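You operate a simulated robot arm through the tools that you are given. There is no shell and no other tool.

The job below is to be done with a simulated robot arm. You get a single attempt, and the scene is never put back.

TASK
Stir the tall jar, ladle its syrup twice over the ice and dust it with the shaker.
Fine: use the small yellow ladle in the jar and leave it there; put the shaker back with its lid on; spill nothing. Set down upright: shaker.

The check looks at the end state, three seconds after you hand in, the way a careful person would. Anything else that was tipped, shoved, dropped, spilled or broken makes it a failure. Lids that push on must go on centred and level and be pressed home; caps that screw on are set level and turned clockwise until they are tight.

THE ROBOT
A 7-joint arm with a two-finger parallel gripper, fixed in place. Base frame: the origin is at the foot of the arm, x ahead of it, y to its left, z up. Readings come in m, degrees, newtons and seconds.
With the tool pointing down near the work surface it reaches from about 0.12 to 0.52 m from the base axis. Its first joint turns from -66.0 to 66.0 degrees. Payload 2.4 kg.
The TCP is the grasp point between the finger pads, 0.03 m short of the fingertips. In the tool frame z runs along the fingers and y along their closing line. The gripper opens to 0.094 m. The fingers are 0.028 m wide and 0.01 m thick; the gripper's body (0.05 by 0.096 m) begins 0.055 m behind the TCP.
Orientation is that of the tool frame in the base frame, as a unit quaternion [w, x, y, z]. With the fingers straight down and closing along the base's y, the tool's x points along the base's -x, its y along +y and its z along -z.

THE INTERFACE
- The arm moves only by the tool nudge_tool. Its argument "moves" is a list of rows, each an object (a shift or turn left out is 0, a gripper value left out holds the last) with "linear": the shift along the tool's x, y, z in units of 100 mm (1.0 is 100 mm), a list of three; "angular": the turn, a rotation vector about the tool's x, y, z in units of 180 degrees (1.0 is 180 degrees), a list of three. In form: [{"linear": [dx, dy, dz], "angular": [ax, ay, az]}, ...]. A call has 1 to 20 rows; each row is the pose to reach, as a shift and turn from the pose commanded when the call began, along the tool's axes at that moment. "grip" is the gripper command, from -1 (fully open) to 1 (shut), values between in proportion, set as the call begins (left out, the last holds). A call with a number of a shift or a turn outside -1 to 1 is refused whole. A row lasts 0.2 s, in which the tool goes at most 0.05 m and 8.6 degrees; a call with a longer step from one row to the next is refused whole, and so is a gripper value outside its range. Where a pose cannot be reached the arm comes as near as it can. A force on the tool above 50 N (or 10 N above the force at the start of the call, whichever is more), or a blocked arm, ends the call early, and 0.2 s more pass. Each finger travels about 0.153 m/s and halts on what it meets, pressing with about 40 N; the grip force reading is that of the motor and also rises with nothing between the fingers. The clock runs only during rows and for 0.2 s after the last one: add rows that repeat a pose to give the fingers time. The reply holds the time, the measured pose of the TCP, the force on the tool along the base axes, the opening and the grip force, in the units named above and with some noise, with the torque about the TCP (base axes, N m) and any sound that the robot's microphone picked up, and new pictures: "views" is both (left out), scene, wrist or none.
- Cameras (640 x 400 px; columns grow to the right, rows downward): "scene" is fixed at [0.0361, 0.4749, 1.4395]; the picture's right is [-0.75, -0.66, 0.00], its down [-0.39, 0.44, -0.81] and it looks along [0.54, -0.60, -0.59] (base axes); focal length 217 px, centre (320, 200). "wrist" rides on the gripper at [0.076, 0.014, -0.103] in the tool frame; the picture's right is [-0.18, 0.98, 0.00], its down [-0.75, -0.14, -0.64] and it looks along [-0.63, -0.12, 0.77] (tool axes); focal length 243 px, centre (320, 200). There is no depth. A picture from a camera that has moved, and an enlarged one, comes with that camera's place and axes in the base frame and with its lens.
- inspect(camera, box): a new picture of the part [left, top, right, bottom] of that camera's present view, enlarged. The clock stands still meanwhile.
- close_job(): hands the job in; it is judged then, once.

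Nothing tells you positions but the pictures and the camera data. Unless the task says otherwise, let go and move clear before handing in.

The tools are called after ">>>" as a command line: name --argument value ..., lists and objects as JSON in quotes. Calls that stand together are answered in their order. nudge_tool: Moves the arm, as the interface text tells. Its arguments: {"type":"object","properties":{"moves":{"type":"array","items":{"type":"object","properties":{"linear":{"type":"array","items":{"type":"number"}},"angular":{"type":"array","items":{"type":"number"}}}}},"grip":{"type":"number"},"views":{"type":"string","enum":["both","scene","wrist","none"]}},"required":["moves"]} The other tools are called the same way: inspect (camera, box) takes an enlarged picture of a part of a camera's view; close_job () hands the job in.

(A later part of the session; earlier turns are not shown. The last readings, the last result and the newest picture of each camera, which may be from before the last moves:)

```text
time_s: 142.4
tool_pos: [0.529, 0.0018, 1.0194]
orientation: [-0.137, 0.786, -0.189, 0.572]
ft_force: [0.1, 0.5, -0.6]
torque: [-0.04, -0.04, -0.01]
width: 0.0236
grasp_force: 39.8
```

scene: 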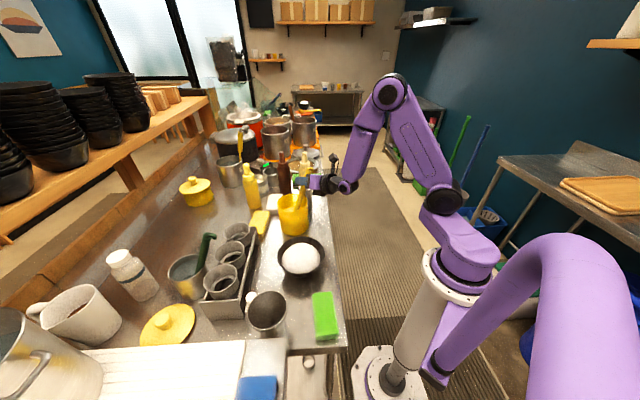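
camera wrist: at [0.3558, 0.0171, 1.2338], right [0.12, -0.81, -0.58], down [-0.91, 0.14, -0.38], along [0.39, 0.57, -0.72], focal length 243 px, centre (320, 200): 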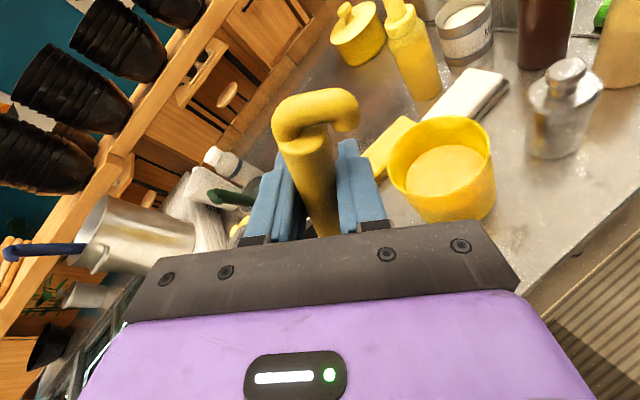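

Within a few millimetres of its resting height. Releasing gently.

>>> nudge_tool --moves '[{"linear": [0, 0, 0]}, {"linear": [0, 0, 0]}, {"linear": [0, 0, 0]}, {"linear": [0, 0, 0]}]' --grip 0.0 --views "none"

>>> nudge_tool --moves '[{"linear": [0, 0, 0]}, {"linear": [0, 0, 0]}, {"linear": [-0.028, 0.014, -0.095]}, {"linear": [-0.083, 0.041, -0.285]}, {"linear": [-0.165, 0.083, -0.571]}, {"linear": [-0.247, 0.124, -0.856]}, {"linear": [-0.275, 0.138, -0.951]}]' --grip -1 --views "both"

>>> inspect --camera "scene" --box '[256, 160, 346, 275]'

```text
time_s: 143.4
tool_pos: [0.5296, 0.0025, 1.0194]
orientation: [-0.138, 0.786, -0.189, 0.572]
ft_force: [0.0, -0.4, -0.1]
torque: [-0.01, 0.01, 0.0]
width: 0.047
grasp_force: 0.1
```

```text
time_s: 145.0
tool_pos: [0.4283, 0.001, 1.0198]
orientation: [-0.136, 0.786, -0.19, 0.573]
ft_force: [-0.8, -1.0, 0.6]
torque: [-0.03, 0.01, -0.03]
width: 0.0939
grasp_force: 0.1
camera wrist: at [0.3492, -0.0455, 1.1099], right [-0.19, -0.79, -0.58], down [-0.8, 0.47, -0.38], along [0.57, 0.39, -0.72], focal length 243 px, centre (320, 200)
```

scene: 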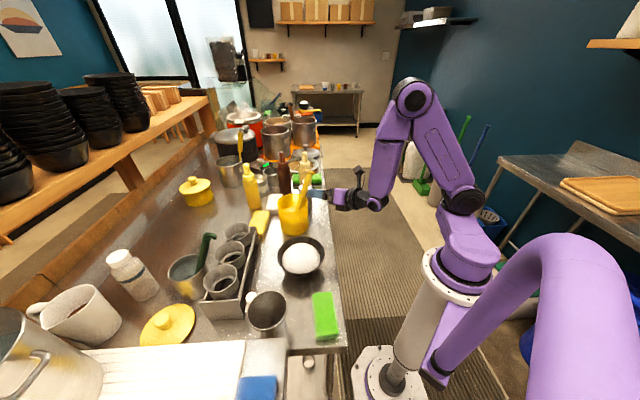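
wrist: 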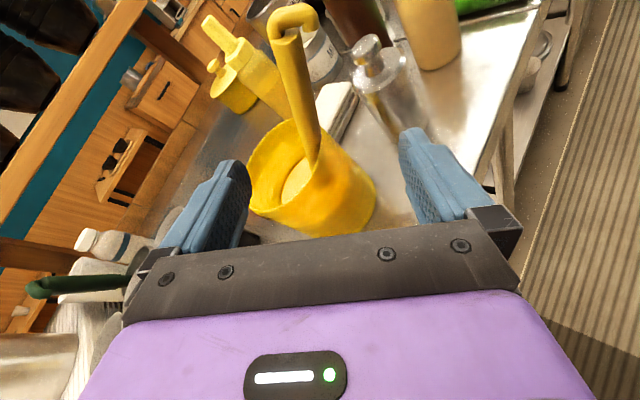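

```text
3.48 times, centred on (301, 218) of scene
camera zoom: at [0.0361, 0.4749, 1.4395], right [-0.75, -0.66, 0.0], down [-0.39, 0.44, -0.81], along [0.54, -0.6, -0.59], focal length 754 px, centre (386, 139)
```

zoom: 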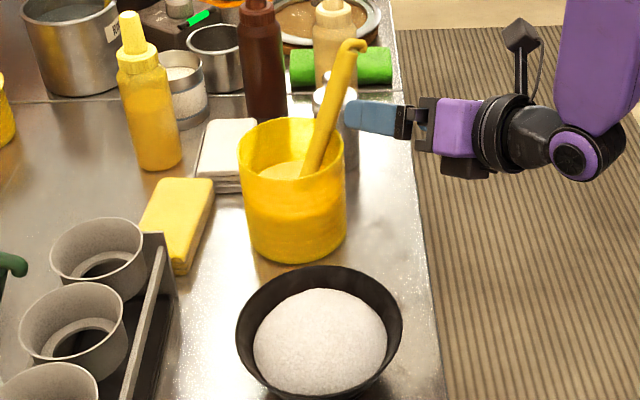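

The ladle is back in the jar, resting on the rim. Now the shaker: I'll move to the robot's right of the ladle, unroll the hand, and look at the canister from close by.

>>> nudge_tool --moves '[{"linear": [0.19, 0.158, -0.026], "angular": [0, 0, -0.0375]}, {"linear": [0.38, 0.317, -0.053], "angular": [0, 0, -0.075]}, {"linear": [0.57, 0.475, -0.08], "angular": [0, 0, -0.1125]}, {"linear": [0.758, 0.634, -0.106], "angular": [0, 0, -0.15]}, {"linear": [0.758, 0.634, -0.106], "angular": [0, 0, -0.15]}]' --views "both"

```text
time_s: 146.2
tool_pos: [0.4531, -0.0695, 1.0635]
orientation: [0.003, 0.808, -0.001, 0.589]
ft_force: [-0.4, -0.2, 0.6]
torque: [0.02, 0.04, -0.03]
width: 0.0941
grasp_force: 0.0
out of reach, approached as far as the arm can: row 1, 2, 3, 4, 5
camera wrist: at [0.3787, -0.0828, 1.168], right [-0.06, -0.98, -0.17], down [-0.84, 0.14, -0.52], along [0.54, 0.11, -0.84], focal length 243 px, centre (320, 200)
```

scene: 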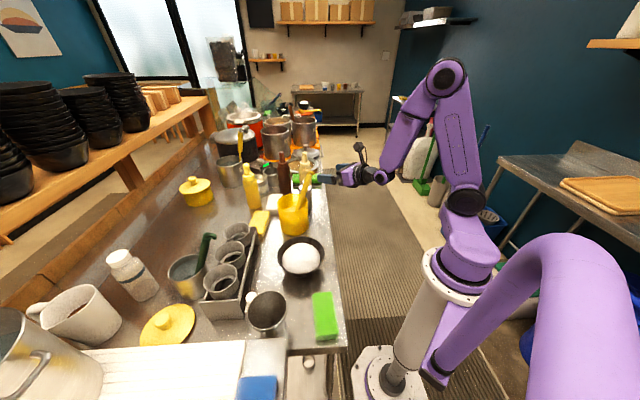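
wrist: 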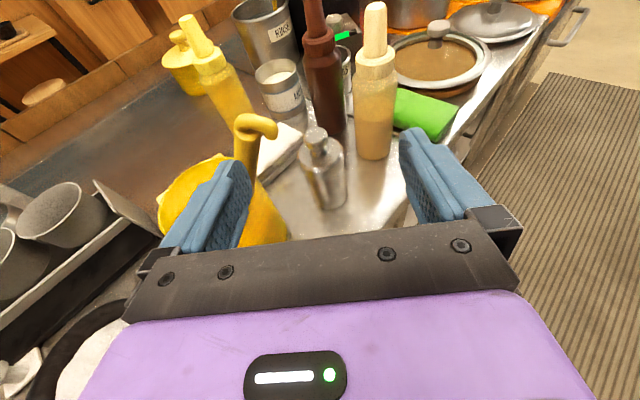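

The canister is in clear view. I'll enlarge it to see its lid and any holes.

>>> inspect --camera "wrist" --box '[270, 110, 370, 230]'

>>> inspect --camera "wrist" --box '[160, 90, 420, 250]'

```text
3.33 times, centred on (320, 170) of wrist
camera zoom: at [0.3787, -0.0828, 1.168], right [-0.06, -0.98, -0.17], down [-0.84, 0.14, -0.52], along [0.54, 0.11, -0.84], focal length 809 px, centre (320, 300)
```

zoom: 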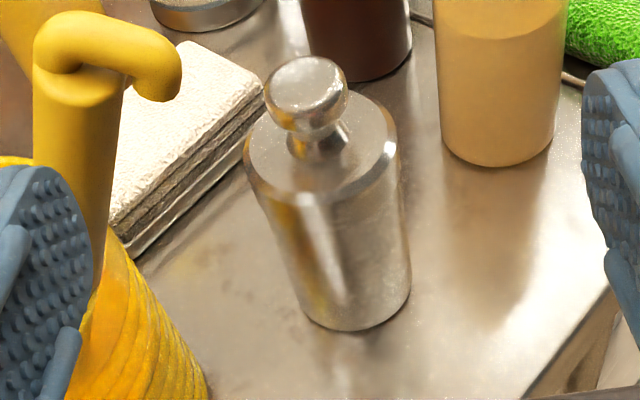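

```text
2.46 times, centred on (290, 170) of wrist
camera zoom: at [0.3787, -0.0828, 1.168], right [-0.06, -0.98, -0.17], down [-0.84, 0.14, -0.52], along [0.54, 0.11, -0.84], focal length 597 px, centre (394, 274)
```

zoom: 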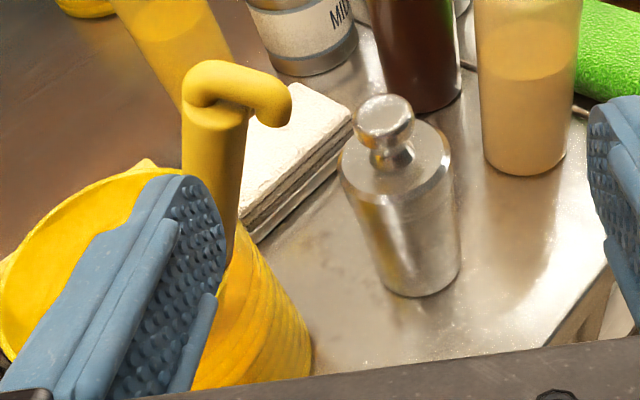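

The shaker is a metal cylinder (about 54 mm wide, lid top at z 0.94) with a mushroom knob about 29 mm across. I'll level the hand and bring it in front of the knob with a narrower opening, staying right of the ladle.

>>> nudge_tool --moves '[{"linear": [-0.11, 0.024, 0.067], "angular": [0, 0.033, 0]}, {"linear": [-0.22, 0.048, 0.134], "angular": [0, 0.066, 0]}, {"linear": [-0.33, 0.073, 0.2], "angular": [0, 0.0989, 0]}, {"linear": [-0.439, 0.097, 0.267], "angular": [0, 0.0989, 0]}, {"linear": [-0.439, 0.097, 0.267], "angular": [0, 0.0989, 0]}]' --grip -0.1 --views "none"

```text
time_s: 147.4
tool_pos: [0.4617, -0.0651, 1.0133]
orientation: [0.002, 0.707, -0.002, 0.707]
ft_force: [-0.1, 0.4, -0.6]
torque: [0.0, 0.02, -0.02]
width: 0.0517
grasp_force: 0.0
out of reach, approached as far as the arm can: row 1, 2, 3, 4, 5
```

>>> nudge_tool --moves '[{"linear": [-0.3, 0.05, 0.05], "angular": [0.02, 0, 0]}, {"linear": [-0.563, 0.1, 0.1], "angular": [0.04, 0, 0]}, {"linear": [-0.563, 0.1, 0.283], "angular": [0.0556, 0, 0]}, {"linear": [-0.563, 0.1, 0.283], "angular": [0.0556, 0, 0]}]' --views "both"

>>> inspect --camera "scene" --box '[270, 155, 350, 225]'

>>> inspect --camera "wrist" --box '[220, 80, 440, 240]'

```text
time_s: 148.4
tool_pos: [0.4511, 0.0035, 0.9549]
orientation: [-0.058, 0.705, 0.059, 0.704]
ft_force: [-0.5, -0.6, -1.1]
torque: [0.03, -0.02, 0.01]
width: 0.0518
grasp_force: 0.1
out of reach, approached as far as the arm can: row 1, 2, 3, 4
camera wrist: at [0.3519, -0.0266, 1.0313], right [0.16, -0.97, -0.18], down [-0.66, 0.03, -0.75], along [0.74, 0.24, -0.63], focal length 243 px, centre (320, 200)
```

scene: 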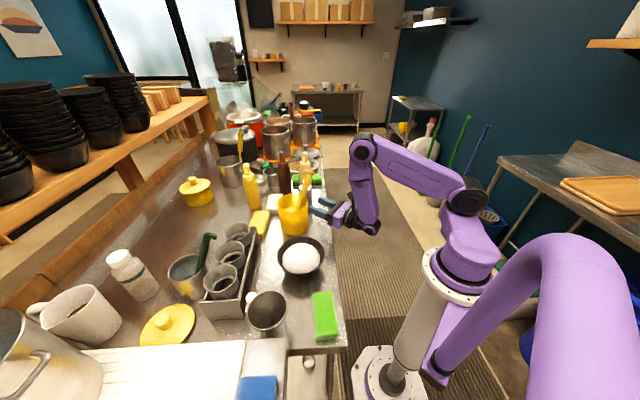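
wrist: 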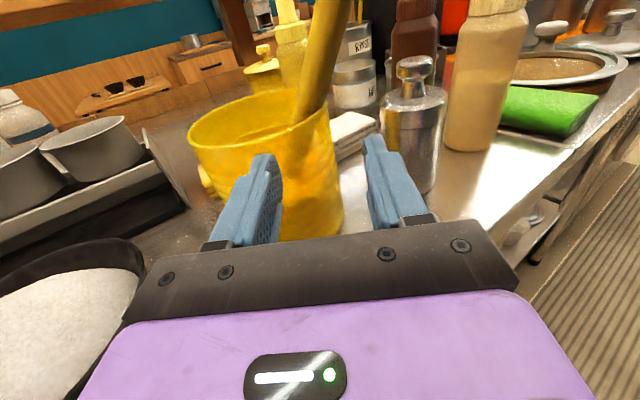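

```text
5.71 times, centred on (310, 190) of scene
camera zoom: at [0.0361, 0.4749, 1.4395], right [-0.75, -0.66, 0.0], down [-0.39, 0.44, -0.81], along [0.54, -0.6, -0.59], focal length 1239 px, centre (377, 257)
```

zoom: 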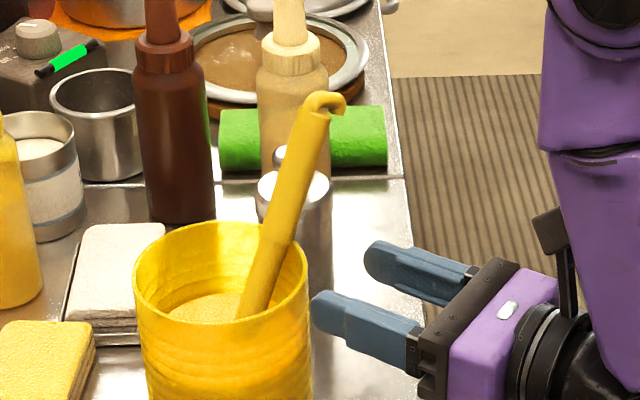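

```text
2.50 times, centred on (330, 160) of wrist
camera zoom: at [0.3519, -0.0266, 1.0313], right [0.16, -0.97, -0.18], down [-0.66, 0.03, -0.75], along [0.74, 0.24, -0.63], focal length 606 px, centre (295, 300)
```

zoom: 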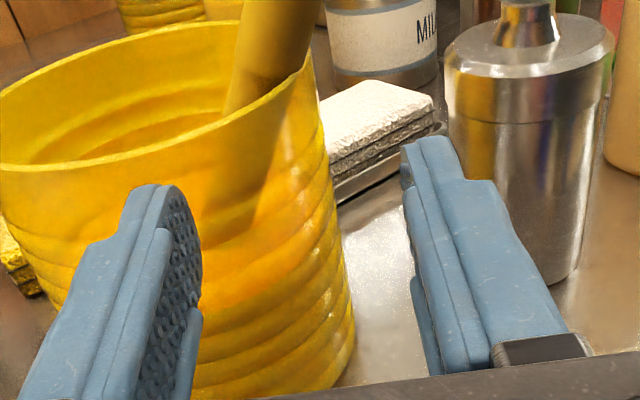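

The arm couldn't hold that extra yaw on the right side and drifted left, close to the jar but not touching. I'll go straight back right with the yaw removed, which this wrist winding does reach.

>>> nudge_tool --moves '[{"linear": [0.0, 0.2, 0.0], "angular": [-0.02, 0, 0]}, {"linear": [0.01, 0.42, 0.03], "angular": [-0.04, 0, 0]}, {"linear": [0.02, 0.632, 0.087], "angular": [-0.0528, 0, 0]}, {"linear": [0.02, 0.632, 0.087], "angular": [-0.0528, 0, 0]}]' --views "both"

>>> inspect --camera "wrist" --box '[220, 60, 440, 240]'

```text
time_s: 149.4
tool_pos: [0.4714, -0.0571, 0.9572]
orientation: [-0.002, 0.708, 0.003, 0.706]
ft_force: [0.0, 0.1, 0.6]
torque: [0.02, -0.01, -0.02]
width: 0.0521
grasp_force: 0.2
camera wrist: at [0.3668, -0.0715, 1.0342], right [0.01, -0.98, -0.18], down [-0.64, 0.14, -0.75], along [0.76, 0.12, -0.63], focal length 243 px, centre (320, 200)
```

scene: 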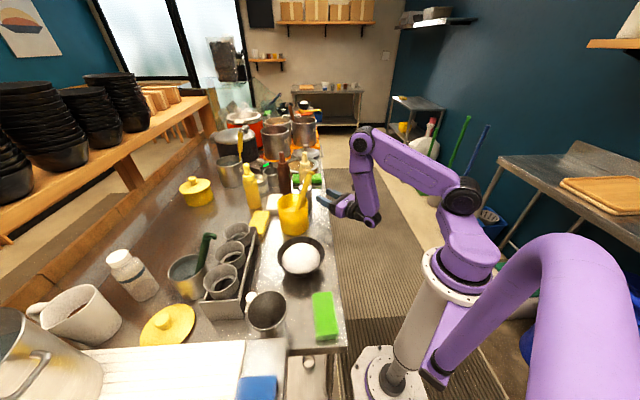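
wrist: 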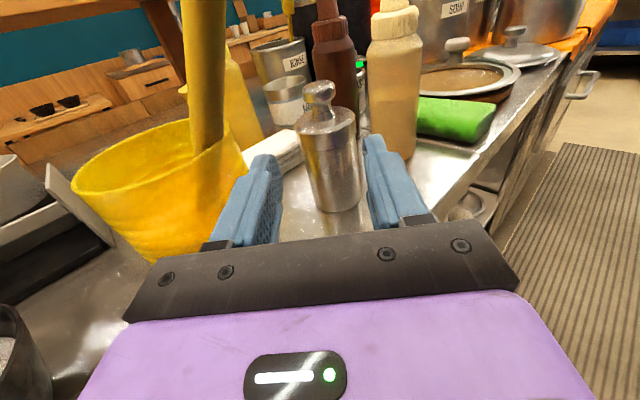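

```text
2.22 times, centred on (330, 150) of wrist
camera zoom: at [0.3668, -0.0715, 1.0342], right [0.01, -0.98, -0.18], down [-0.64, 0.14, -0.75], along [0.76, 0.12, -0.63], focal length 539 px, centre (298, 311)
```

zoom: 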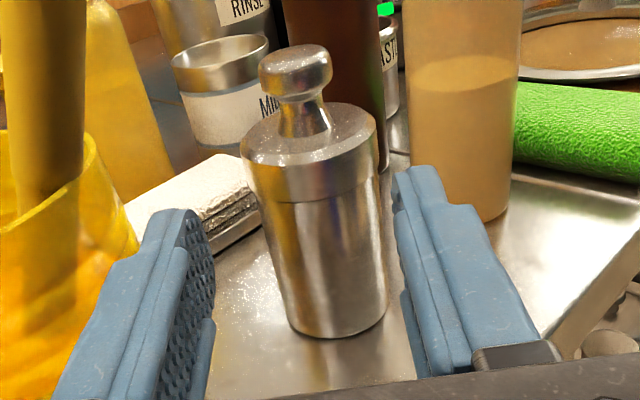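

Now the hand points straight at the shaker with the knob centred between the fingers; the lid's seam is visible a couple of centimetres below its top. I'll advance toward the knob.

>>> nudge_tool --moves '[{"linear": [0, 0, 0.2]}, {"linear": [0, 0, 0.4]}, {"linear": [0, 0, 0.6]}, {"linear": [0, 0, 0.75]}, {"linear": [0, 0, 0.85]}, {"linear": [0, 0, 0.85]}]' --views "both"

>>> inspect --camera "wrist" --box '[220, 60, 440, 240]'

>>> inspect --camera "scene" --box '[270, 155, 350, 225]'

```text
time_s: 150.8
tool_pos: [0.5322, -0.0432, 0.956]
orientation: [0.002, 0.707, -0.001, 0.707]
ft_force: [0.5, 0.9, -0.8]
torque: [0.03, -0.05, 0.01]
width: 0.052
grasp_force: 0.2
out of reach, approached as far as the arm can: row 2, 3, 4, 5, 6
camera wrist: at [0.4289, -0.0567, 1.0332], right [-0.01, -0.98, -0.18], down [-0.64, 0.14, -0.75], along [0.77, 0.11, -0.63], focal length 243 px, centre (320, 200)
```

scene: 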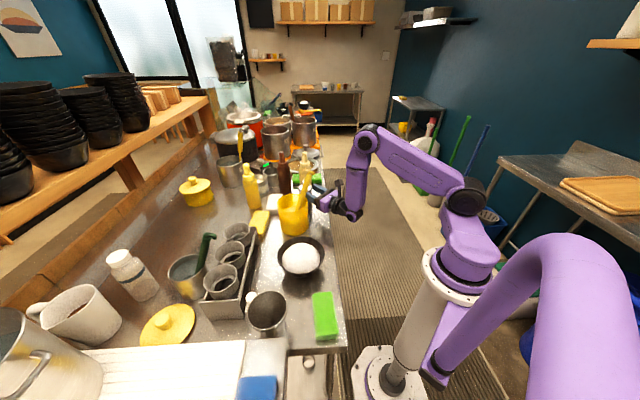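
wrist: 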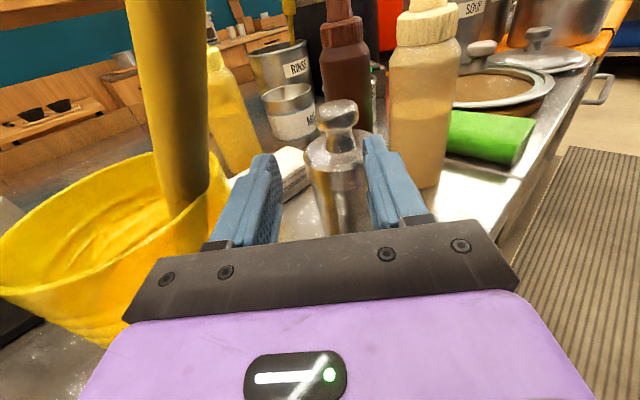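

```text
2.22 times, centred on (330, 150) of wrist
camera zoom: at [0.4289, -0.0567, 1.0332], right [-0.01, -0.98, -0.18], down [-0.64, 0.14, -0.75], along [0.77, 0.11, -0.63], focal length 539 px, centre (298, 311)
```

zoom: 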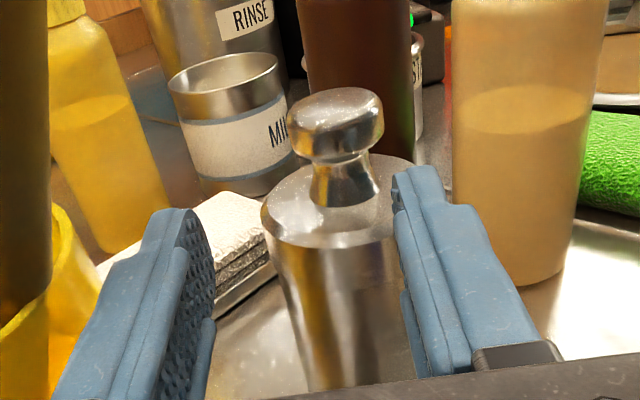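

```text
5.71 times, centred on (310, 190) of scene
camera zoom: at [0.0361, 0.4749, 1.4395], right [-0.75, -0.66, 0.0], down [-0.39, 0.44, -0.81], along [0.54, -0.6, -0.59], focal length 1239 px, centre (377, 257)
```

zoom: 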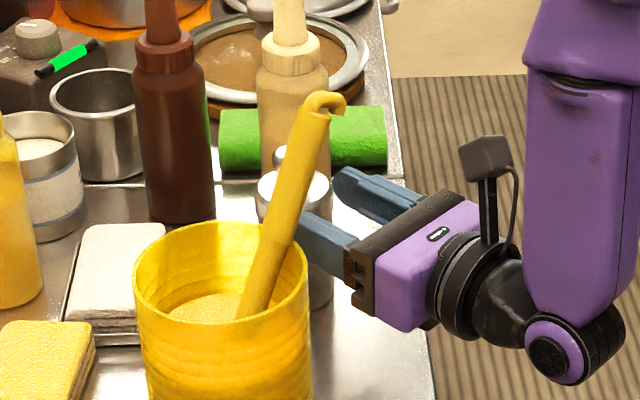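

The arm again reports a limit here: this wrist winding doesn't allow pointing right of straight-radial far out. I'll back off and wind the wrist a full turn the other way, which frees that side.

>>> nudge_tool --moves '[{"linear": [0, 0, -0.2]}, {"linear": [0, 0, -0.5]}, {"linear": [0, 0, -0.8]}, {"linear": [0.3, 0, -0.85]}, {"linear": [0.65, 0, -0.85]}, {"linear": [1.0, 0, -0.85]}]' --views "none"

>>> nudge_tool --moves '[{"angular": [0, 0, 0.0455]}, {"angular": [0, 0, 0.091]}, {"angular": [0, 0, 0.1365]}, {"angular": [0, 0, 0.182]}, {"angular": [0, 0, 0.2275]}, {"angular": [0, 0, 0.273]}, {"angular": [0, 0, 0.3185]}, {"angular": [0, 0, 0.364]}, {"angular": [0, 0, 0.4095]}, {"angular": [0, 0, 0.455]}, {"angular": [0, 0, 0.5]}]' --views "scene"

```text
time_s: 152.2
tool_pos: [0.4467, -0.0432, 1.0564]
orientation: [-0.001, 0.707, 0.002, 0.707]
ft_force: [0.5, -0.1, -0.3]
torque: [-0.01, -0.01, 0.01]
width: 0.052
grasp_force: 0.1
```

```text
time_s: 154.6
tool_pos: [0.4468, -0.0436, 1.0578]
orientation: [-0.502, 0.502, -0.499, 0.497]
ft_force: [0.1, -0.6, -0.6]
torque: [-0.03, 0.0, -0.01]
width: 0.0517
grasp_force: 0.0
```

scene: 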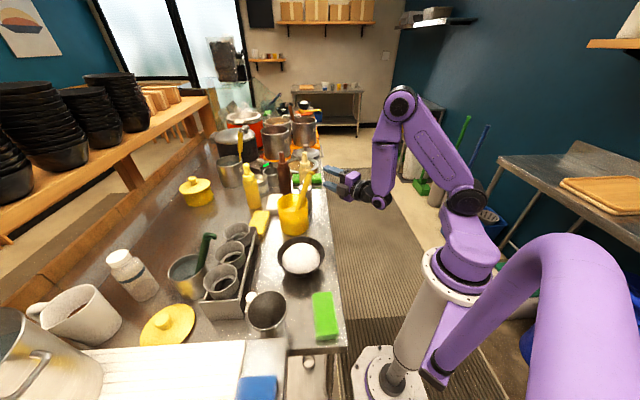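

A quarter turn done; continuing the roll in place.

>>> nudge_tool --moves '[{"angular": [0, 0, 0.0455]}, {"angular": [0, 0, 0.091]}, {"angular": [0, 0, 0.1365]}, {"angular": [0, 0, 0.182]}, {"angular": [0, 0, 0.2275]}, {"angular": [0, 0, 0.273]}, {"angular": [0, 0, 0.3185]}, {"angular": [0, 0, 0.364]}, {"angular": [0, 0, 0.4095]}, {"angular": [0, 0, 0.455]}, {"angular": [0, 0, 0.5]}]' --views "none"

>>> nudge_tool --moves '[{"angular": [0, 0, 0.0455]}, {"angular": [0, 0, 0.091]}, {"angular": [0, 0, 0.1365]}, {"angular": [0, 0, 0.182]}, {"angular": [0, 0, 0.2275]}, {"angular": [0, 0, 0.273]}, {"angular": [0, 0, 0.3185]}, {"angular": [0, 0, 0.364]}, {"angular": [0, 0, 0.4095]}, {"angular": [0, 0, 0.455]}, {"angular": [0, 0, 0.5]}]' --views "none"

>>> nudge_tool --moves '[{"angular": [0, 0, 0.0455]}, {"angular": [0, 0, 0.091]}, {"angular": [0, 0, 0.1365]}, {"angular": [0, 0, 0.182]}, {"angular": [0, 0, 0.2275]}, {"angular": [0, 0, 0.273]}, {"angular": [0, 0, 0.3185]}, {"angular": [0, 0, 0.364]}, {"angular": [0, 0, 0.4095]}, {"angular": [0, 0, 0.455]}, {"angular": [0, 0, 0.5]}]' --views "both"

```text
time_s: 157.0
tool_pos: [0.4745, -0.0173, 1.1071]
orientation: [0.702, -0.009, 0.712, -0.014]
ft_force: [0.5, -0.4, 0.1]
torque: [0.01, 0.0, 0.01]
width: 0.0518
grasp_force: 0.0
out of reach, approached as far as the arm can: row 10, 11
```

```text
time_s: 159.4
tool_pos: [0.3594, 0.023, 1.3288]
orientation: [0.525, 0.469, 0.528, 0.474]
ft_force: [0.1, -0.1, 0.2]
torque: [-0.01, 0.01, 0.03]
width: 0.0517
grasp_force: 0.1
out of reach, approached as far as the arm can: row 1, 2, 3, 4, 5, 6, 7, 8, 9, 10, 11
```

```text
time_s: 161.8
tool_pos: [0.3606, 0.0202, 1.3304]
orientation: [0.036, 0.706, 0.04, 0.706]
ft_force: [-0.1, -0.3, -0.8]
torque: [0.03, 0.0, 0.03]
width: 0.0519
grasp_force: 0.0
camera wrist: at [0.2566, 0.0139, 1.4074], right [0.0, -1.0, -0.08], down [-0.64, 0.06, -0.76], along [0.77, 0.05, -0.64], focal length 243 px, centre (320, 200)
```

scene: 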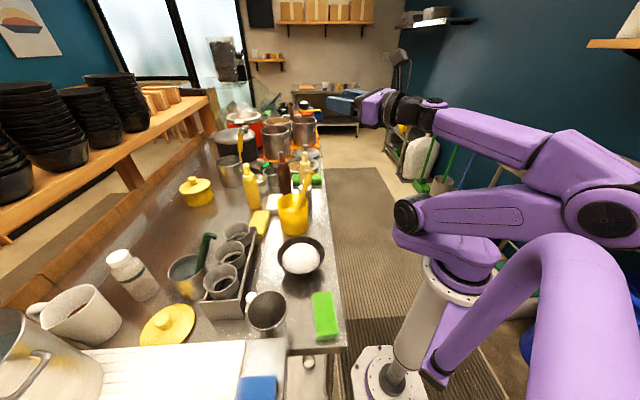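
wrist: 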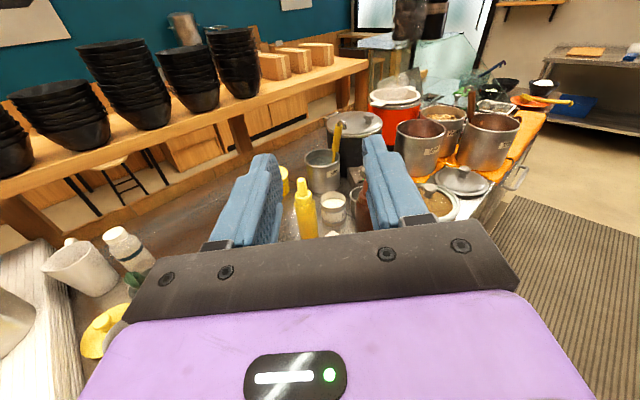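

The long in-place roll pushed the arm into an odd folded posture, but it stayed high and touched nothing. Let me look at it before going on.

>>> inspect --camera "scene" --box '[300, 20, 640, 400]'

```text
1.05 times, centred on (470, 210) of scene (not enlarged: the box is as wide or as high as the picture)
camera zoom: at [0.0361, 0.4749, 1.4395], right [-0.75, -0.66, 0.0], down [-0.39, 0.44, -0.81], along [0.54, -0.6, -0.59], focal length 228 px, centre (162, 190)
```

zoom: 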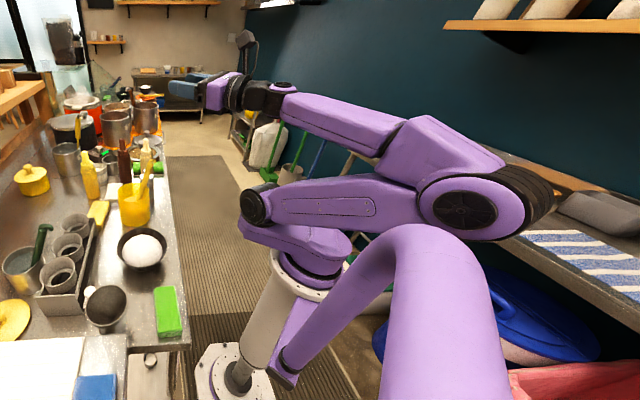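

It is only folded back with the hand high. I'll bring the hand forward and down in free space to see whether it unfolds into a normal posture.

>>> nudge_tool --moves '[{"linear": [-0.16, 0.05, 0.15], "angular": [0, 0, 0.017]}, {"linear": [-0.32, 0.1, 0.3], "angular": [0, 0, 0.034]}, {"linear": [-0.48, 0.15, 0.45], "angular": [0, 0, 0.034]}, {"linear": [-0.65, 0.2, 0.6], "angular": [0, 0, 0.034]}]' --views "scene"

```text
time_s: 162.8
tool_pos: [0.4214, -0.0077, 1.2667]
orientation: [0.0, 0.707, 0.004, 0.707]
ft_force: [1.1, 0.3, -0.7]
torque: [0.0, -0.01, -0.01]
width: 0.0517
grasp_force: 0.1
out of reach, approached as far as the arm can: row 1
```

scene: 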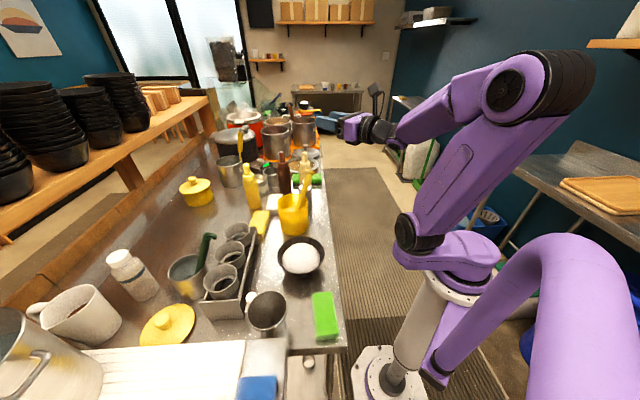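

It unfolded nicely into an elbow-up posture. Now I test pointing right-of-radial (positive yaw) on the right side, still high.

>>> nudge_tool --moves '[{"linear": [-0.25, 0.18, 0.1], "angular": [0.02, 0, 0]}, {"linear": [-0.5, 0.36, 0.2], "angular": [0.042, 0, 0]}, {"linear": [-0.75, 0.54, 0.3], "angular": [0.063, 0, 0]}, {"linear": [-1.0, 0.72, 0.4], "angular": [0.083, 0, 0]}, {"linear": [-1.0, 0.72, 0.4], "angular": [0.083, 0, 0]}]' --views "scene"

```text
time_s: 164.0
tool_pos: [0.4607, -0.0795, 1.1672]
orientation: [-0.093, 0.701, 0.096, 0.701]
ft_force: [0.5, 0.2, -1.0]
torque: [-0.02, -0.01, -0.01]
width: 0.0519
grasp_force: 0.0
```

scene: 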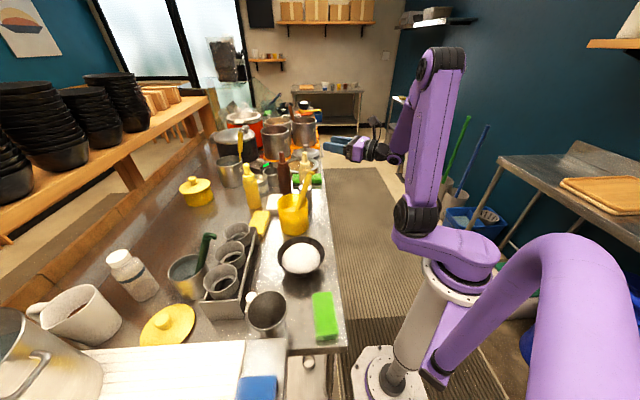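

That works in this posture. I'll descend on the right side, lined up with the shaker at this heading.

>>> nudge_tool --moves '[{"linear": [-0.3, 0, 0]}, {"linear": [-0.6, 0, 0]}, {"linear": [-0.9, 0.05, 0.05]}, {"linear": [-1.0, 0.13, 0.11]}]' --views "none"

>>> nudge_tool --moves '[{"linear": [-0.3, 0, 0]}, {"linear": [-0.6, 0, 0]}, {"linear": [-0.9, 0, 0]}, {"linear": [-1.0, 0, 0]}, {"linear": [-1.0, 0, 0]}]' --views "both"

```text
time_s: 165.0
tool_pos: [0.4738, -0.0896, 1.0664]
orientation: [-0.092, 0.701, 0.095, 0.701]
ft_force: [0.0, -0.2, 0.2]
torque: [0.0, -0.01, -0.01]
width: 0.0518
grasp_force: 0.2
```

```text
time_s: 166.2
tool_pos: [0.4744, -0.089, 0.9677]
orientation: [-0.09, 0.701, 0.095, 0.701]
ft_force: [-0.1, -0.7, -0.8]
torque: [-0.03, -0.05, 0.01]
width: 0.0519
grasp_force: 0.2
camera wrist: at [0.3782, -0.1294, 1.0442], right [0.26, -0.95, -0.18], down [-0.66, -0.04, -0.75], along [0.71, 0.31, -0.63], focal length 243 px, centre (320, 200)
```

scene: 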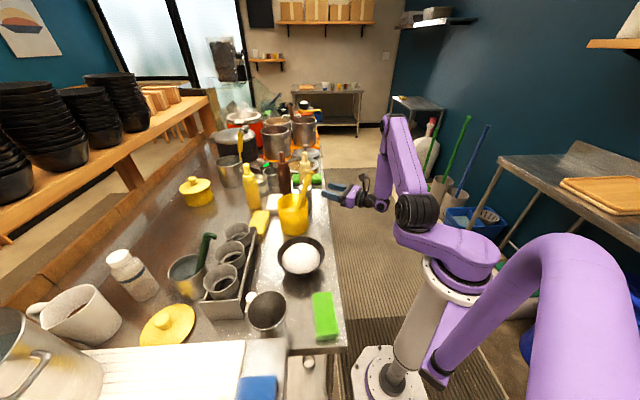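
wrist: 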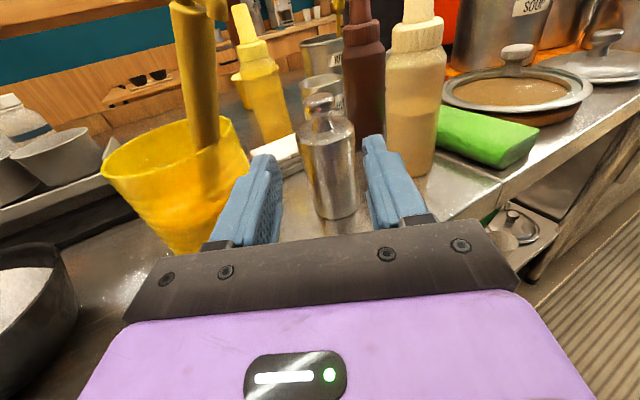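

Good: reachable and lined up with the shaker. Lowering a centimetre and advancing partway.

>>> nudge_tool --moves '[{"linear": [-0.1, 0, 0.1]}, {"linear": [-0.1, 0, 0.3]}, {"linear": [-0.1, 0, 0.5]}, {"linear": [-0.1, 0, 0.7]}, {"linear": [-0.1, 0, 0.8]}, {"linear": [-0.1, 0, 0.8]}]' --views "both"

>>> inspect --camera "wrist" --box '[220, 60, 440, 240]'

>>> inspect --camera "scene" --box '[270, 155, 350, 225]'

```text
time_s: 167.6
tool_pos: [0.5524, -0.0675, 0.9571]
orientation: [-0.091, 0.701, 0.095, 0.701]
ft_force: [0.0, -0.1, 0.4]
torque: [0.03, 0.0, 0.0]
width: 0.0524
grasp_force: 0.5
camera wrist: at [0.4559, -0.1086, 1.0338], right [0.26, -0.95, -0.18], down [-0.66, -0.04, -0.75], along [0.71, 0.31, -0.63], focal length 243 px, centre (320, 200)
```

scene: 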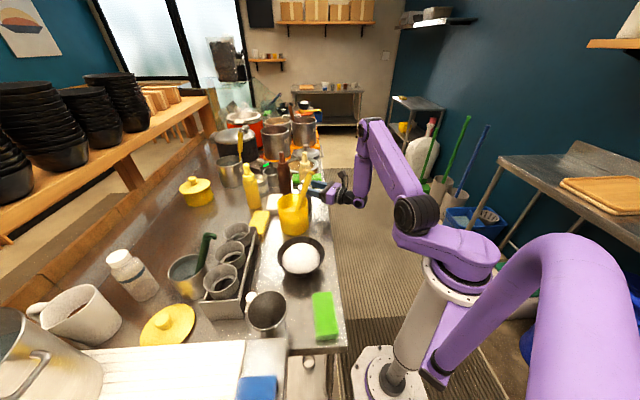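
wrist: 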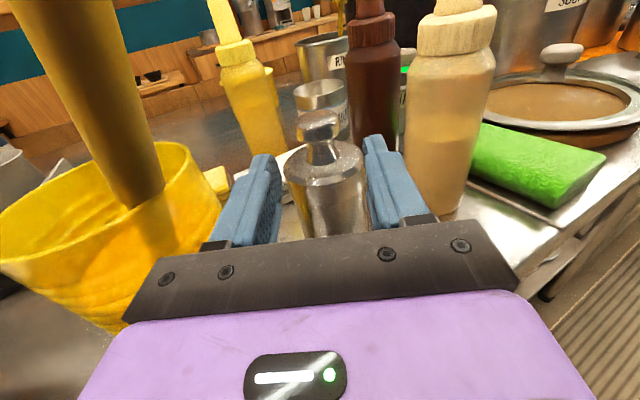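

```text
2.22 times, centred on (330, 150) of wrist
camera zoom: at [0.4559, -0.1086, 1.0338], right [0.26, -0.95, -0.18], down [-0.66, -0.04, -0.75], along [0.71, 0.31, -0.63], focal length 539 px, centre (298, 311)
```

zoom: 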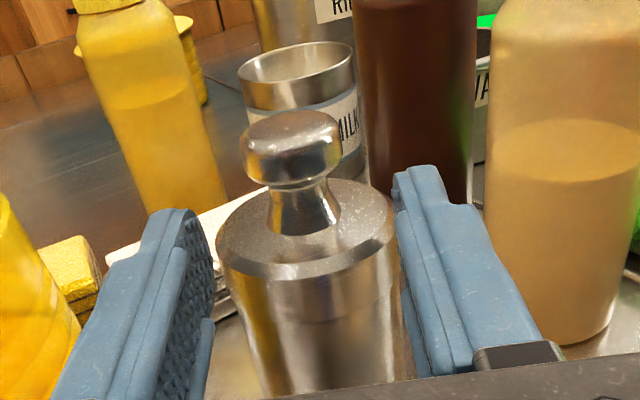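

```text
5.71 times, centred on (310, 190) of scene
camera zoom: at [0.0361, 0.4749, 1.4395], right [-0.75, -0.66, 0.0], down [-0.39, 0.44, -0.81], along [0.54, -0.6, -0.59], focal length 1239 px, centre (377, 257)
```

zoom: 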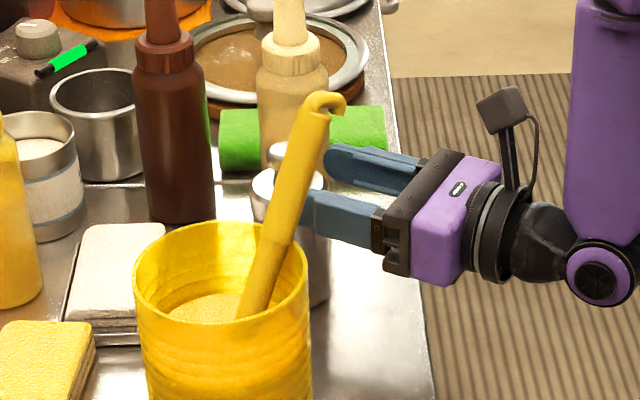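

The knob is centred; I estimate it spans about z 0.943–0.974. I'll raise 3 mm and advance the last 4 cm so the pads are either side of it.

>>> nudge_tool --moves '[{"linear": [0.03, 0, 0.1]}, {"linear": [0.03, 0, 0.22]}, {"linear": [0.03, 0, 0.34]}, {"linear": [0.03, 0, 0.425]}, {"linear": [0.03, 0, 0.425]}]' --views "both"

>>> inspect --camera "wrist" --box '[220, 60, 440, 240]'

>>> inspect --camera "scene" --box '[270, 155, 350, 225]'

```text
time_s: 168.8
tool_pos: [0.5922, -0.0571, 0.9598]
orientation: [-0.092, 0.701, 0.096, 0.7]
ft_force: [0.1, 0.0, -0.4]
torque: [0.0, -0.02, 0.02]
width: 0.0516
grasp_force: 0.0
camera wrist: at [0.4968, -0.0974, 1.0368], right [0.26, -0.95, -0.18], down [-0.66, -0.04, -0.75], along [0.71, 0.31, -0.63], focal length 243 px, centre (320, 200)
```

scene: 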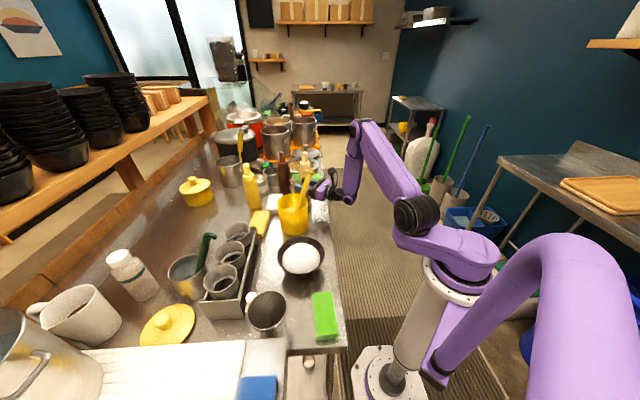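
wrist: 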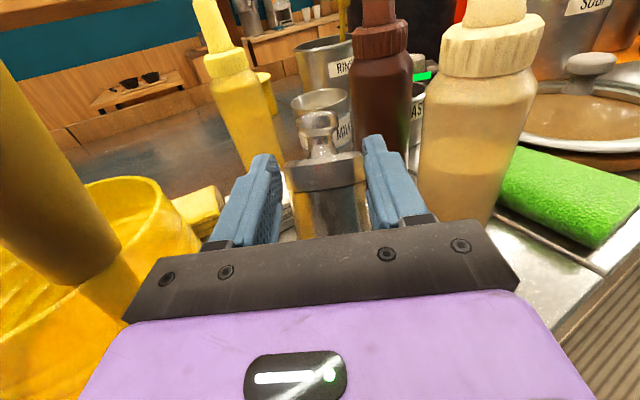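

```text
2.22 times, centred on (330, 150) of wrist
camera zoom: at [0.4968, -0.0974, 1.0368], right [0.26, -0.95, -0.18], down [-0.66, -0.04, -0.75], along [0.71, 0.31, -0.63], focal length 539 px, centre (298, 311)
```

zoom: 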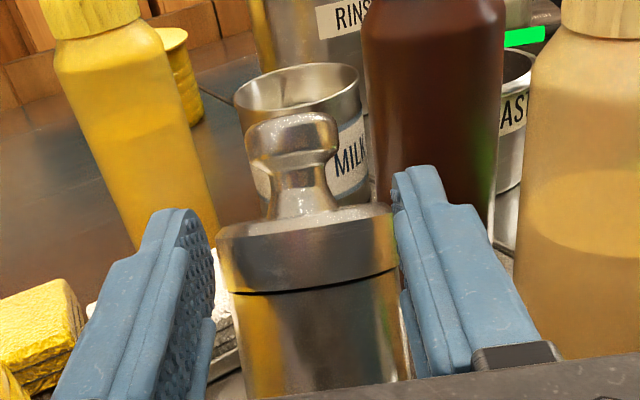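

```text
5.71 times, centred on (310, 190) of scene
camera zoom: at [0.0361, 0.4749, 1.4395], right [-0.75, -0.66, 0.0], down [-0.39, 0.44, -0.81], along [0.54, -0.6, -0.59], focal length 1239 px, centre (377, 257)
```

zoom: 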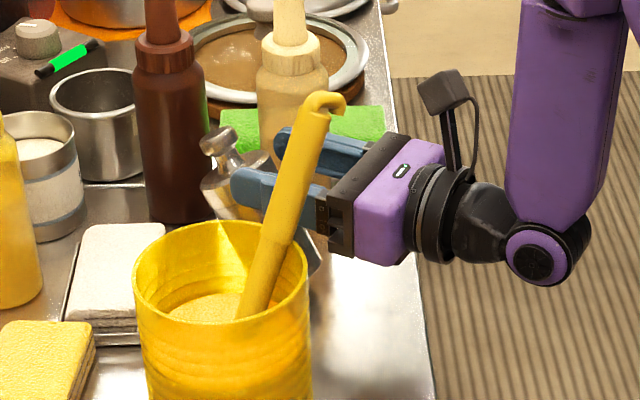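

The fingers caught the lid's edge and are tilting the shaker back; the opening was too narrow. I'll retreat very slowly so it settles upright again.

>>> nudge_tool --moves '[{"linear": [0, 0, -0.02]}, {"linear": [0, 0, -0.045]}, {"linear": [0, 0, -0.07]}, {"linear": [0, 0, -0.095]}, {"linear": [0, 0, -0.12]}, {"linear": [0, 0, -0.145]}, {"linear": [0, 0, -0.17]}, {"linear": [0, 0, -0.195]}, {"linear": [0, 0, -0.22]}, {"linear": [0, 0, -0.245]}, {"linear": [0, 0, -0.27]}, {"linear": [0, 0, -0.295]}, {"linear": [0, 0, -0.32]}, {"linear": [0, 0, -0.345]}, {"linear": [0, 0, -0.37]}, {"linear": [0, 0, -0.395]}, {"linear": [0, 0, -0.425]}]' --views "both"

>>> inspect --camera "wrist" --box '[220, 60, 440, 240]'

>>> inspect --camera "scene" --box '[270, 155, 350, 225]'

```text
time_s: 172.4
tool_pos: [0.5519, -0.0691, 0.9605]
orientation: [-0.092, 0.701, 0.096, 0.701]
ft_force: [0.7, -1.1, 0.3]
torque: [-0.01, 0.02, -0.02]
width: 0.0518
grasp_force: 0.1
camera wrist: at [0.4554, -0.109, 1.0372], right [0.26, -0.95, -0.18], down [-0.66, -0.04, -0.75], along [0.71, 0.31, -0.63], focal length 243 px, centre (320, 200)
```

scene: 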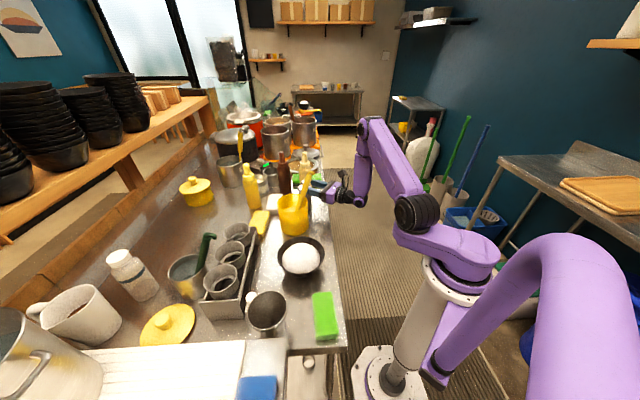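
wrist: 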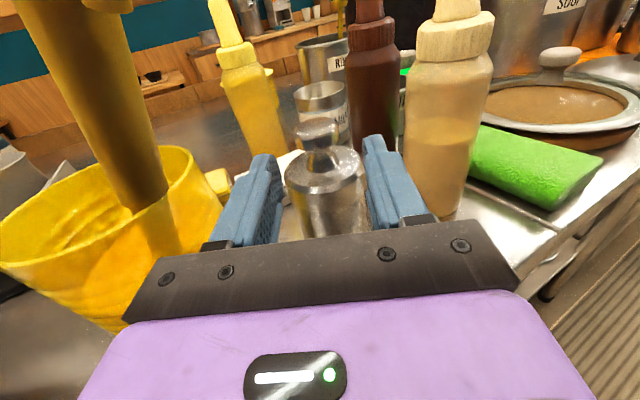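

```text
2.22 times, centred on (330, 150) of wrist
camera zoom: at [0.4554, -0.109, 1.0372], right [0.26, -0.95, -0.18], down [-0.66, -0.04, -0.75], along [0.71, 0.31, -0.63], focal length 539 px, centre (298, 311)
```

zoom: 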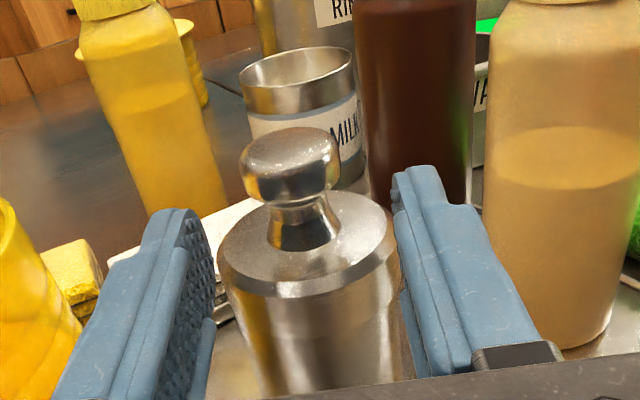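

```text
5.71 times, centred on (310, 190) of scene
camera zoom: at [0.0361, 0.4749, 1.4395], right [-0.75, -0.66, 0.0], down [-0.39, 0.44, -0.81], along [0.54, -0.6, -0.59], focal length 1239 px, centre (377, 257)
```

zoom: 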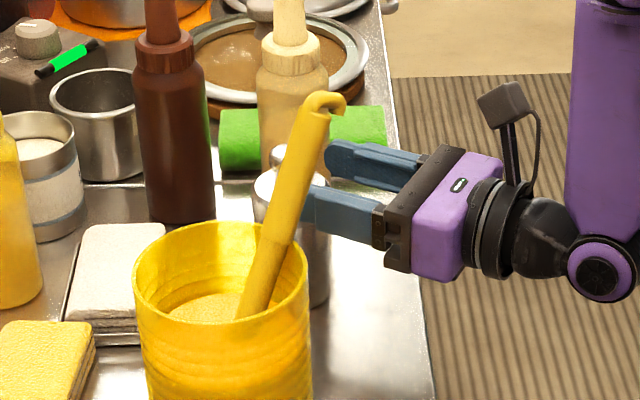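

The shaker stands upright again at its place. The lid's top is nearer z 0.947 than I thought (seam about 0.92, knob about 0.961–0.976), so I'll grip the knob higher; first I'll back off and test whether I can reach a free spot near (0.43, 0.055) to put the lid down.

>>> nudge_tool --moves '[{"linear": [0, 0, -0.3]}, {"linear": [0, 0, -0.6]}, {"linear": [0.05, 0, -0.9]}, {"linear": [0.1, 0, -0.95]}]' --views "none"

```text
time_s: 173.4
tool_pos: [0.4603, -0.0951, 0.9713]
orientation: [-0.091, 0.701, 0.094, 0.701]
ft_force: [0.3, -0.4, 0.2]
torque: [0.0, -0.03, 0.0]
width: 0.0518
grasp_force: 0.0
```

>>> nudge_tool --moves '[{"linear": [-0.03, -0.25, -0.02], "angular": [-0.008, 0, 0]}, {"linear": [-0.06, -0.5, -0.03], "angular": [-0.016, 0, 0]}, {"linear": [-0.1, -0.76, 0.0], "angular": [-0.022, 0, 0]}]' --views "none"

>>> nudge_tool --moves '[{"linear": [-0.03, -0.25, 0.0], "angular": [-0.008, 0, 0]}, {"linear": [-0.06, -0.5, 0.0], "angular": [-0.016, 0, 0]}, {"linear": [-0.1, -0.76, 0.0], "angular": [-0.022, 0, 0]}]' --views "both"

```text
time_s: 174.2
tool_pos: [0.4386, -0.021, 0.9605]
orientation: [-0.067, 0.704, 0.07, 0.704]
ft_force: [-0.1, 0.7, 0.2]
torque: [0.02, 0.03, 0.0]
width: 0.0516
grasp_force: 0.1
```

```text
time_s: 175.0
tool_pos: [0.425, 0.0532, 0.9481]
orientation: [-0.042, 0.706, 0.046, 0.706]
ft_force: [0.6, 0.9, -0.4]
torque: [-0.01, -0.04, -0.04]
width: 0.0519
grasp_force: 0.0
camera wrist: at [0.324, 0.0271, 1.0257], right [0.12, -0.98, -0.18], down [-0.65, 0.06, -0.75], along [0.75, 0.21, -0.63], focal length 243 px, centre (320, 200)
```

scene: 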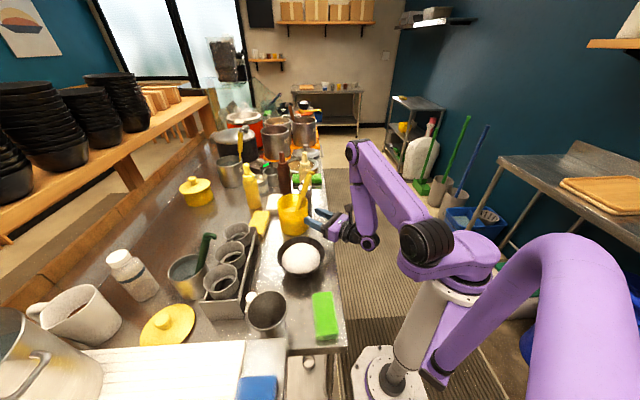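
wrist: 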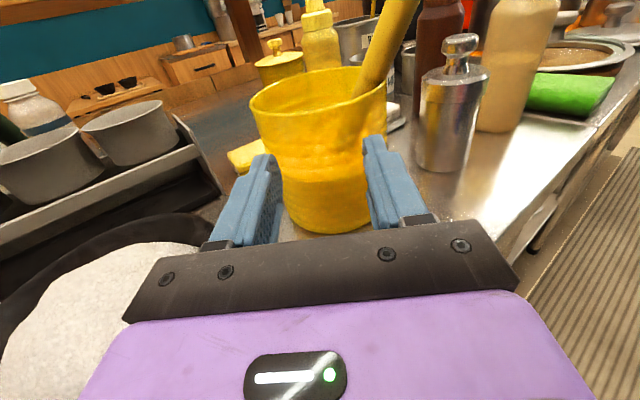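

Reachable. Testing the lower height there as well.

>>> nudge_tool --moves '[{"linear": [-0.25, 0, 0]}, {"linear": [-0.48, 0, 0]}, {"linear": [-0.48, 0, 0]}]' --views "scene"

>>> inspect --camera "scene" --box '[256, 185, 366, 275]'

```text
time_s: 175.8
tool_pos: [0.4255, 0.0547, 0.9001]
orientation: [-0.045, 0.706, 0.047, 0.706]
ft_force: [0.1, 0.0, -0.2]
torque: [-0.02, 0.0, -0.03]
width: 0.0518
grasp_force: 0.0
```

scene: 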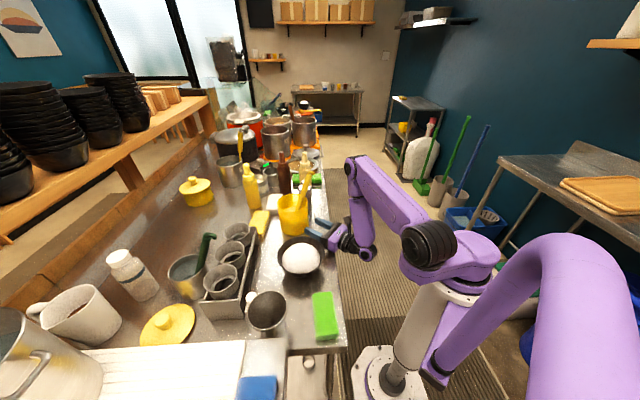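

```text
4.44 times, centred on (311, 230) of scene
camera zoom: at [0.0361, 0.4749, 1.4395], right [-0.75, -0.66, 0.0], down [-0.39, 0.44, -0.81], along [0.54, -0.6, -0.59], focal length 964 px, centre (360, 67)
```

zoom: 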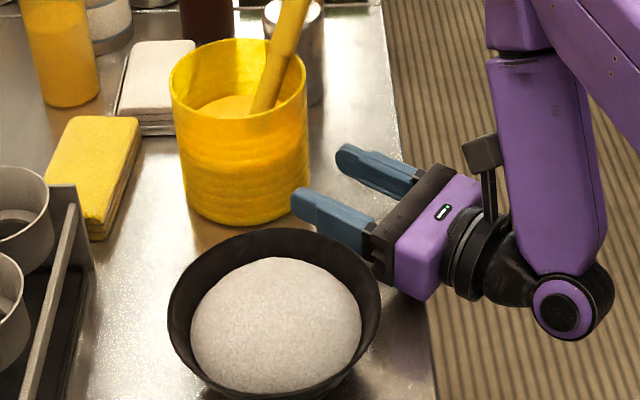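

Lid spot near (0.43, 0.045) is reachable. Now I go back up and over to the shaker, this time higher at the knob.

>>> nudge_tool --moves '[{"linear": [0.25, 0, 0]}, {"linear": [0.5, 0, 0]}, {"linear": [0.74, 0, 0]}, {"linear": [0.74, 0.3, 0], "angular": [0.01, 0, 0]}, {"linear": [0.74, 0.6, 0.05], "angular": [0.02, 0, 0]}, {"linear": [0.74, 0.78, 0.08], "angular": [0.022, 0, 0]}]' --views "none"

>>> nudge_tool --moves '[{"linear": [0, 0.3, 0.0], "angular": [0.01, 0, 0]}, {"linear": [0, 0.6, 0.05], "angular": [0.02, 0, 0]}, {"linear": [0, 0.74, 0.08], "angular": [0.022, 0, 0]}, {"linear": [0, 0.74, 0.08], "angular": [0.022, 0, 0]}]' --views "wrist"

>>> inspect --camera "wrist" --box '[220, 60, 440, 240]'

```text
time_s: 177.2
tool_pos: [0.4457, -0.0214, 0.9749]
orientation: [-0.068, 0.704, 0.072, 0.703]
ft_force: [0.4, 0.0, 0.1]
torque: [0.01, 0.02, 0.02]
width: 0.0516
grasp_force: 0.1
```

```text
time_s: 178.2
tool_pos: [0.4663, -0.092, 0.9759]
orientation: [-0.093, 0.701, 0.097, 0.7]
ft_force: [-0.3, 0.2, 0.4]
torque: [-0.04, -0.01, -0.02]
width: 0.0515
grasp_force: 0.0
camera wrist: at [0.3701, -0.1328, 1.0525], right [0.26, -0.95, -0.18], down [-0.66, -0.04, -0.75], along [0.71, 0.31, -0.63], focal length 243 px, centre (320, 200)
```

wrist: 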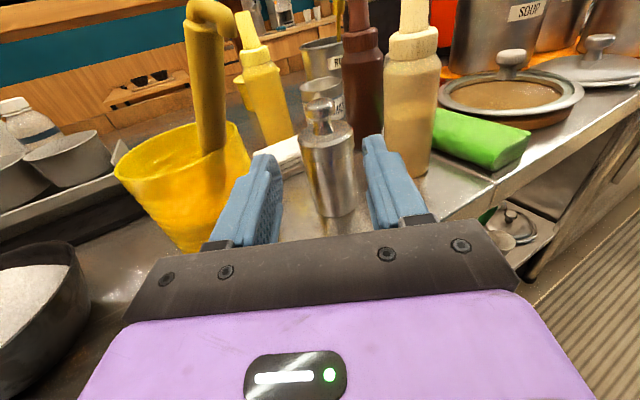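

```text
2.22 times, centred on (330, 150) of wrist
camera zoom: at [0.3701, -0.1328, 1.0525], right [0.26, -0.95, -0.18], down [-0.66, -0.04, -0.75], along [0.71, 0.31, -0.63], focal length 539 px, centre (298, 311)
```

zoom: 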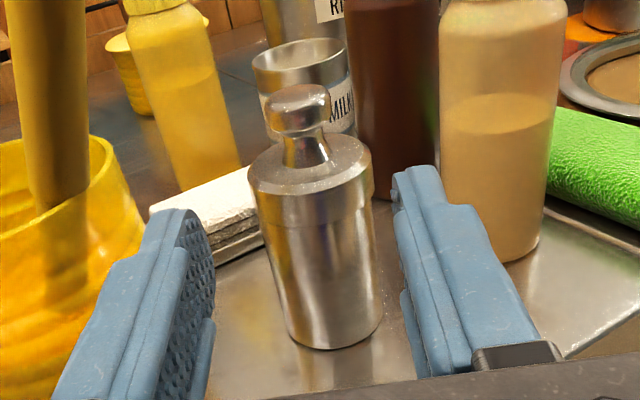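

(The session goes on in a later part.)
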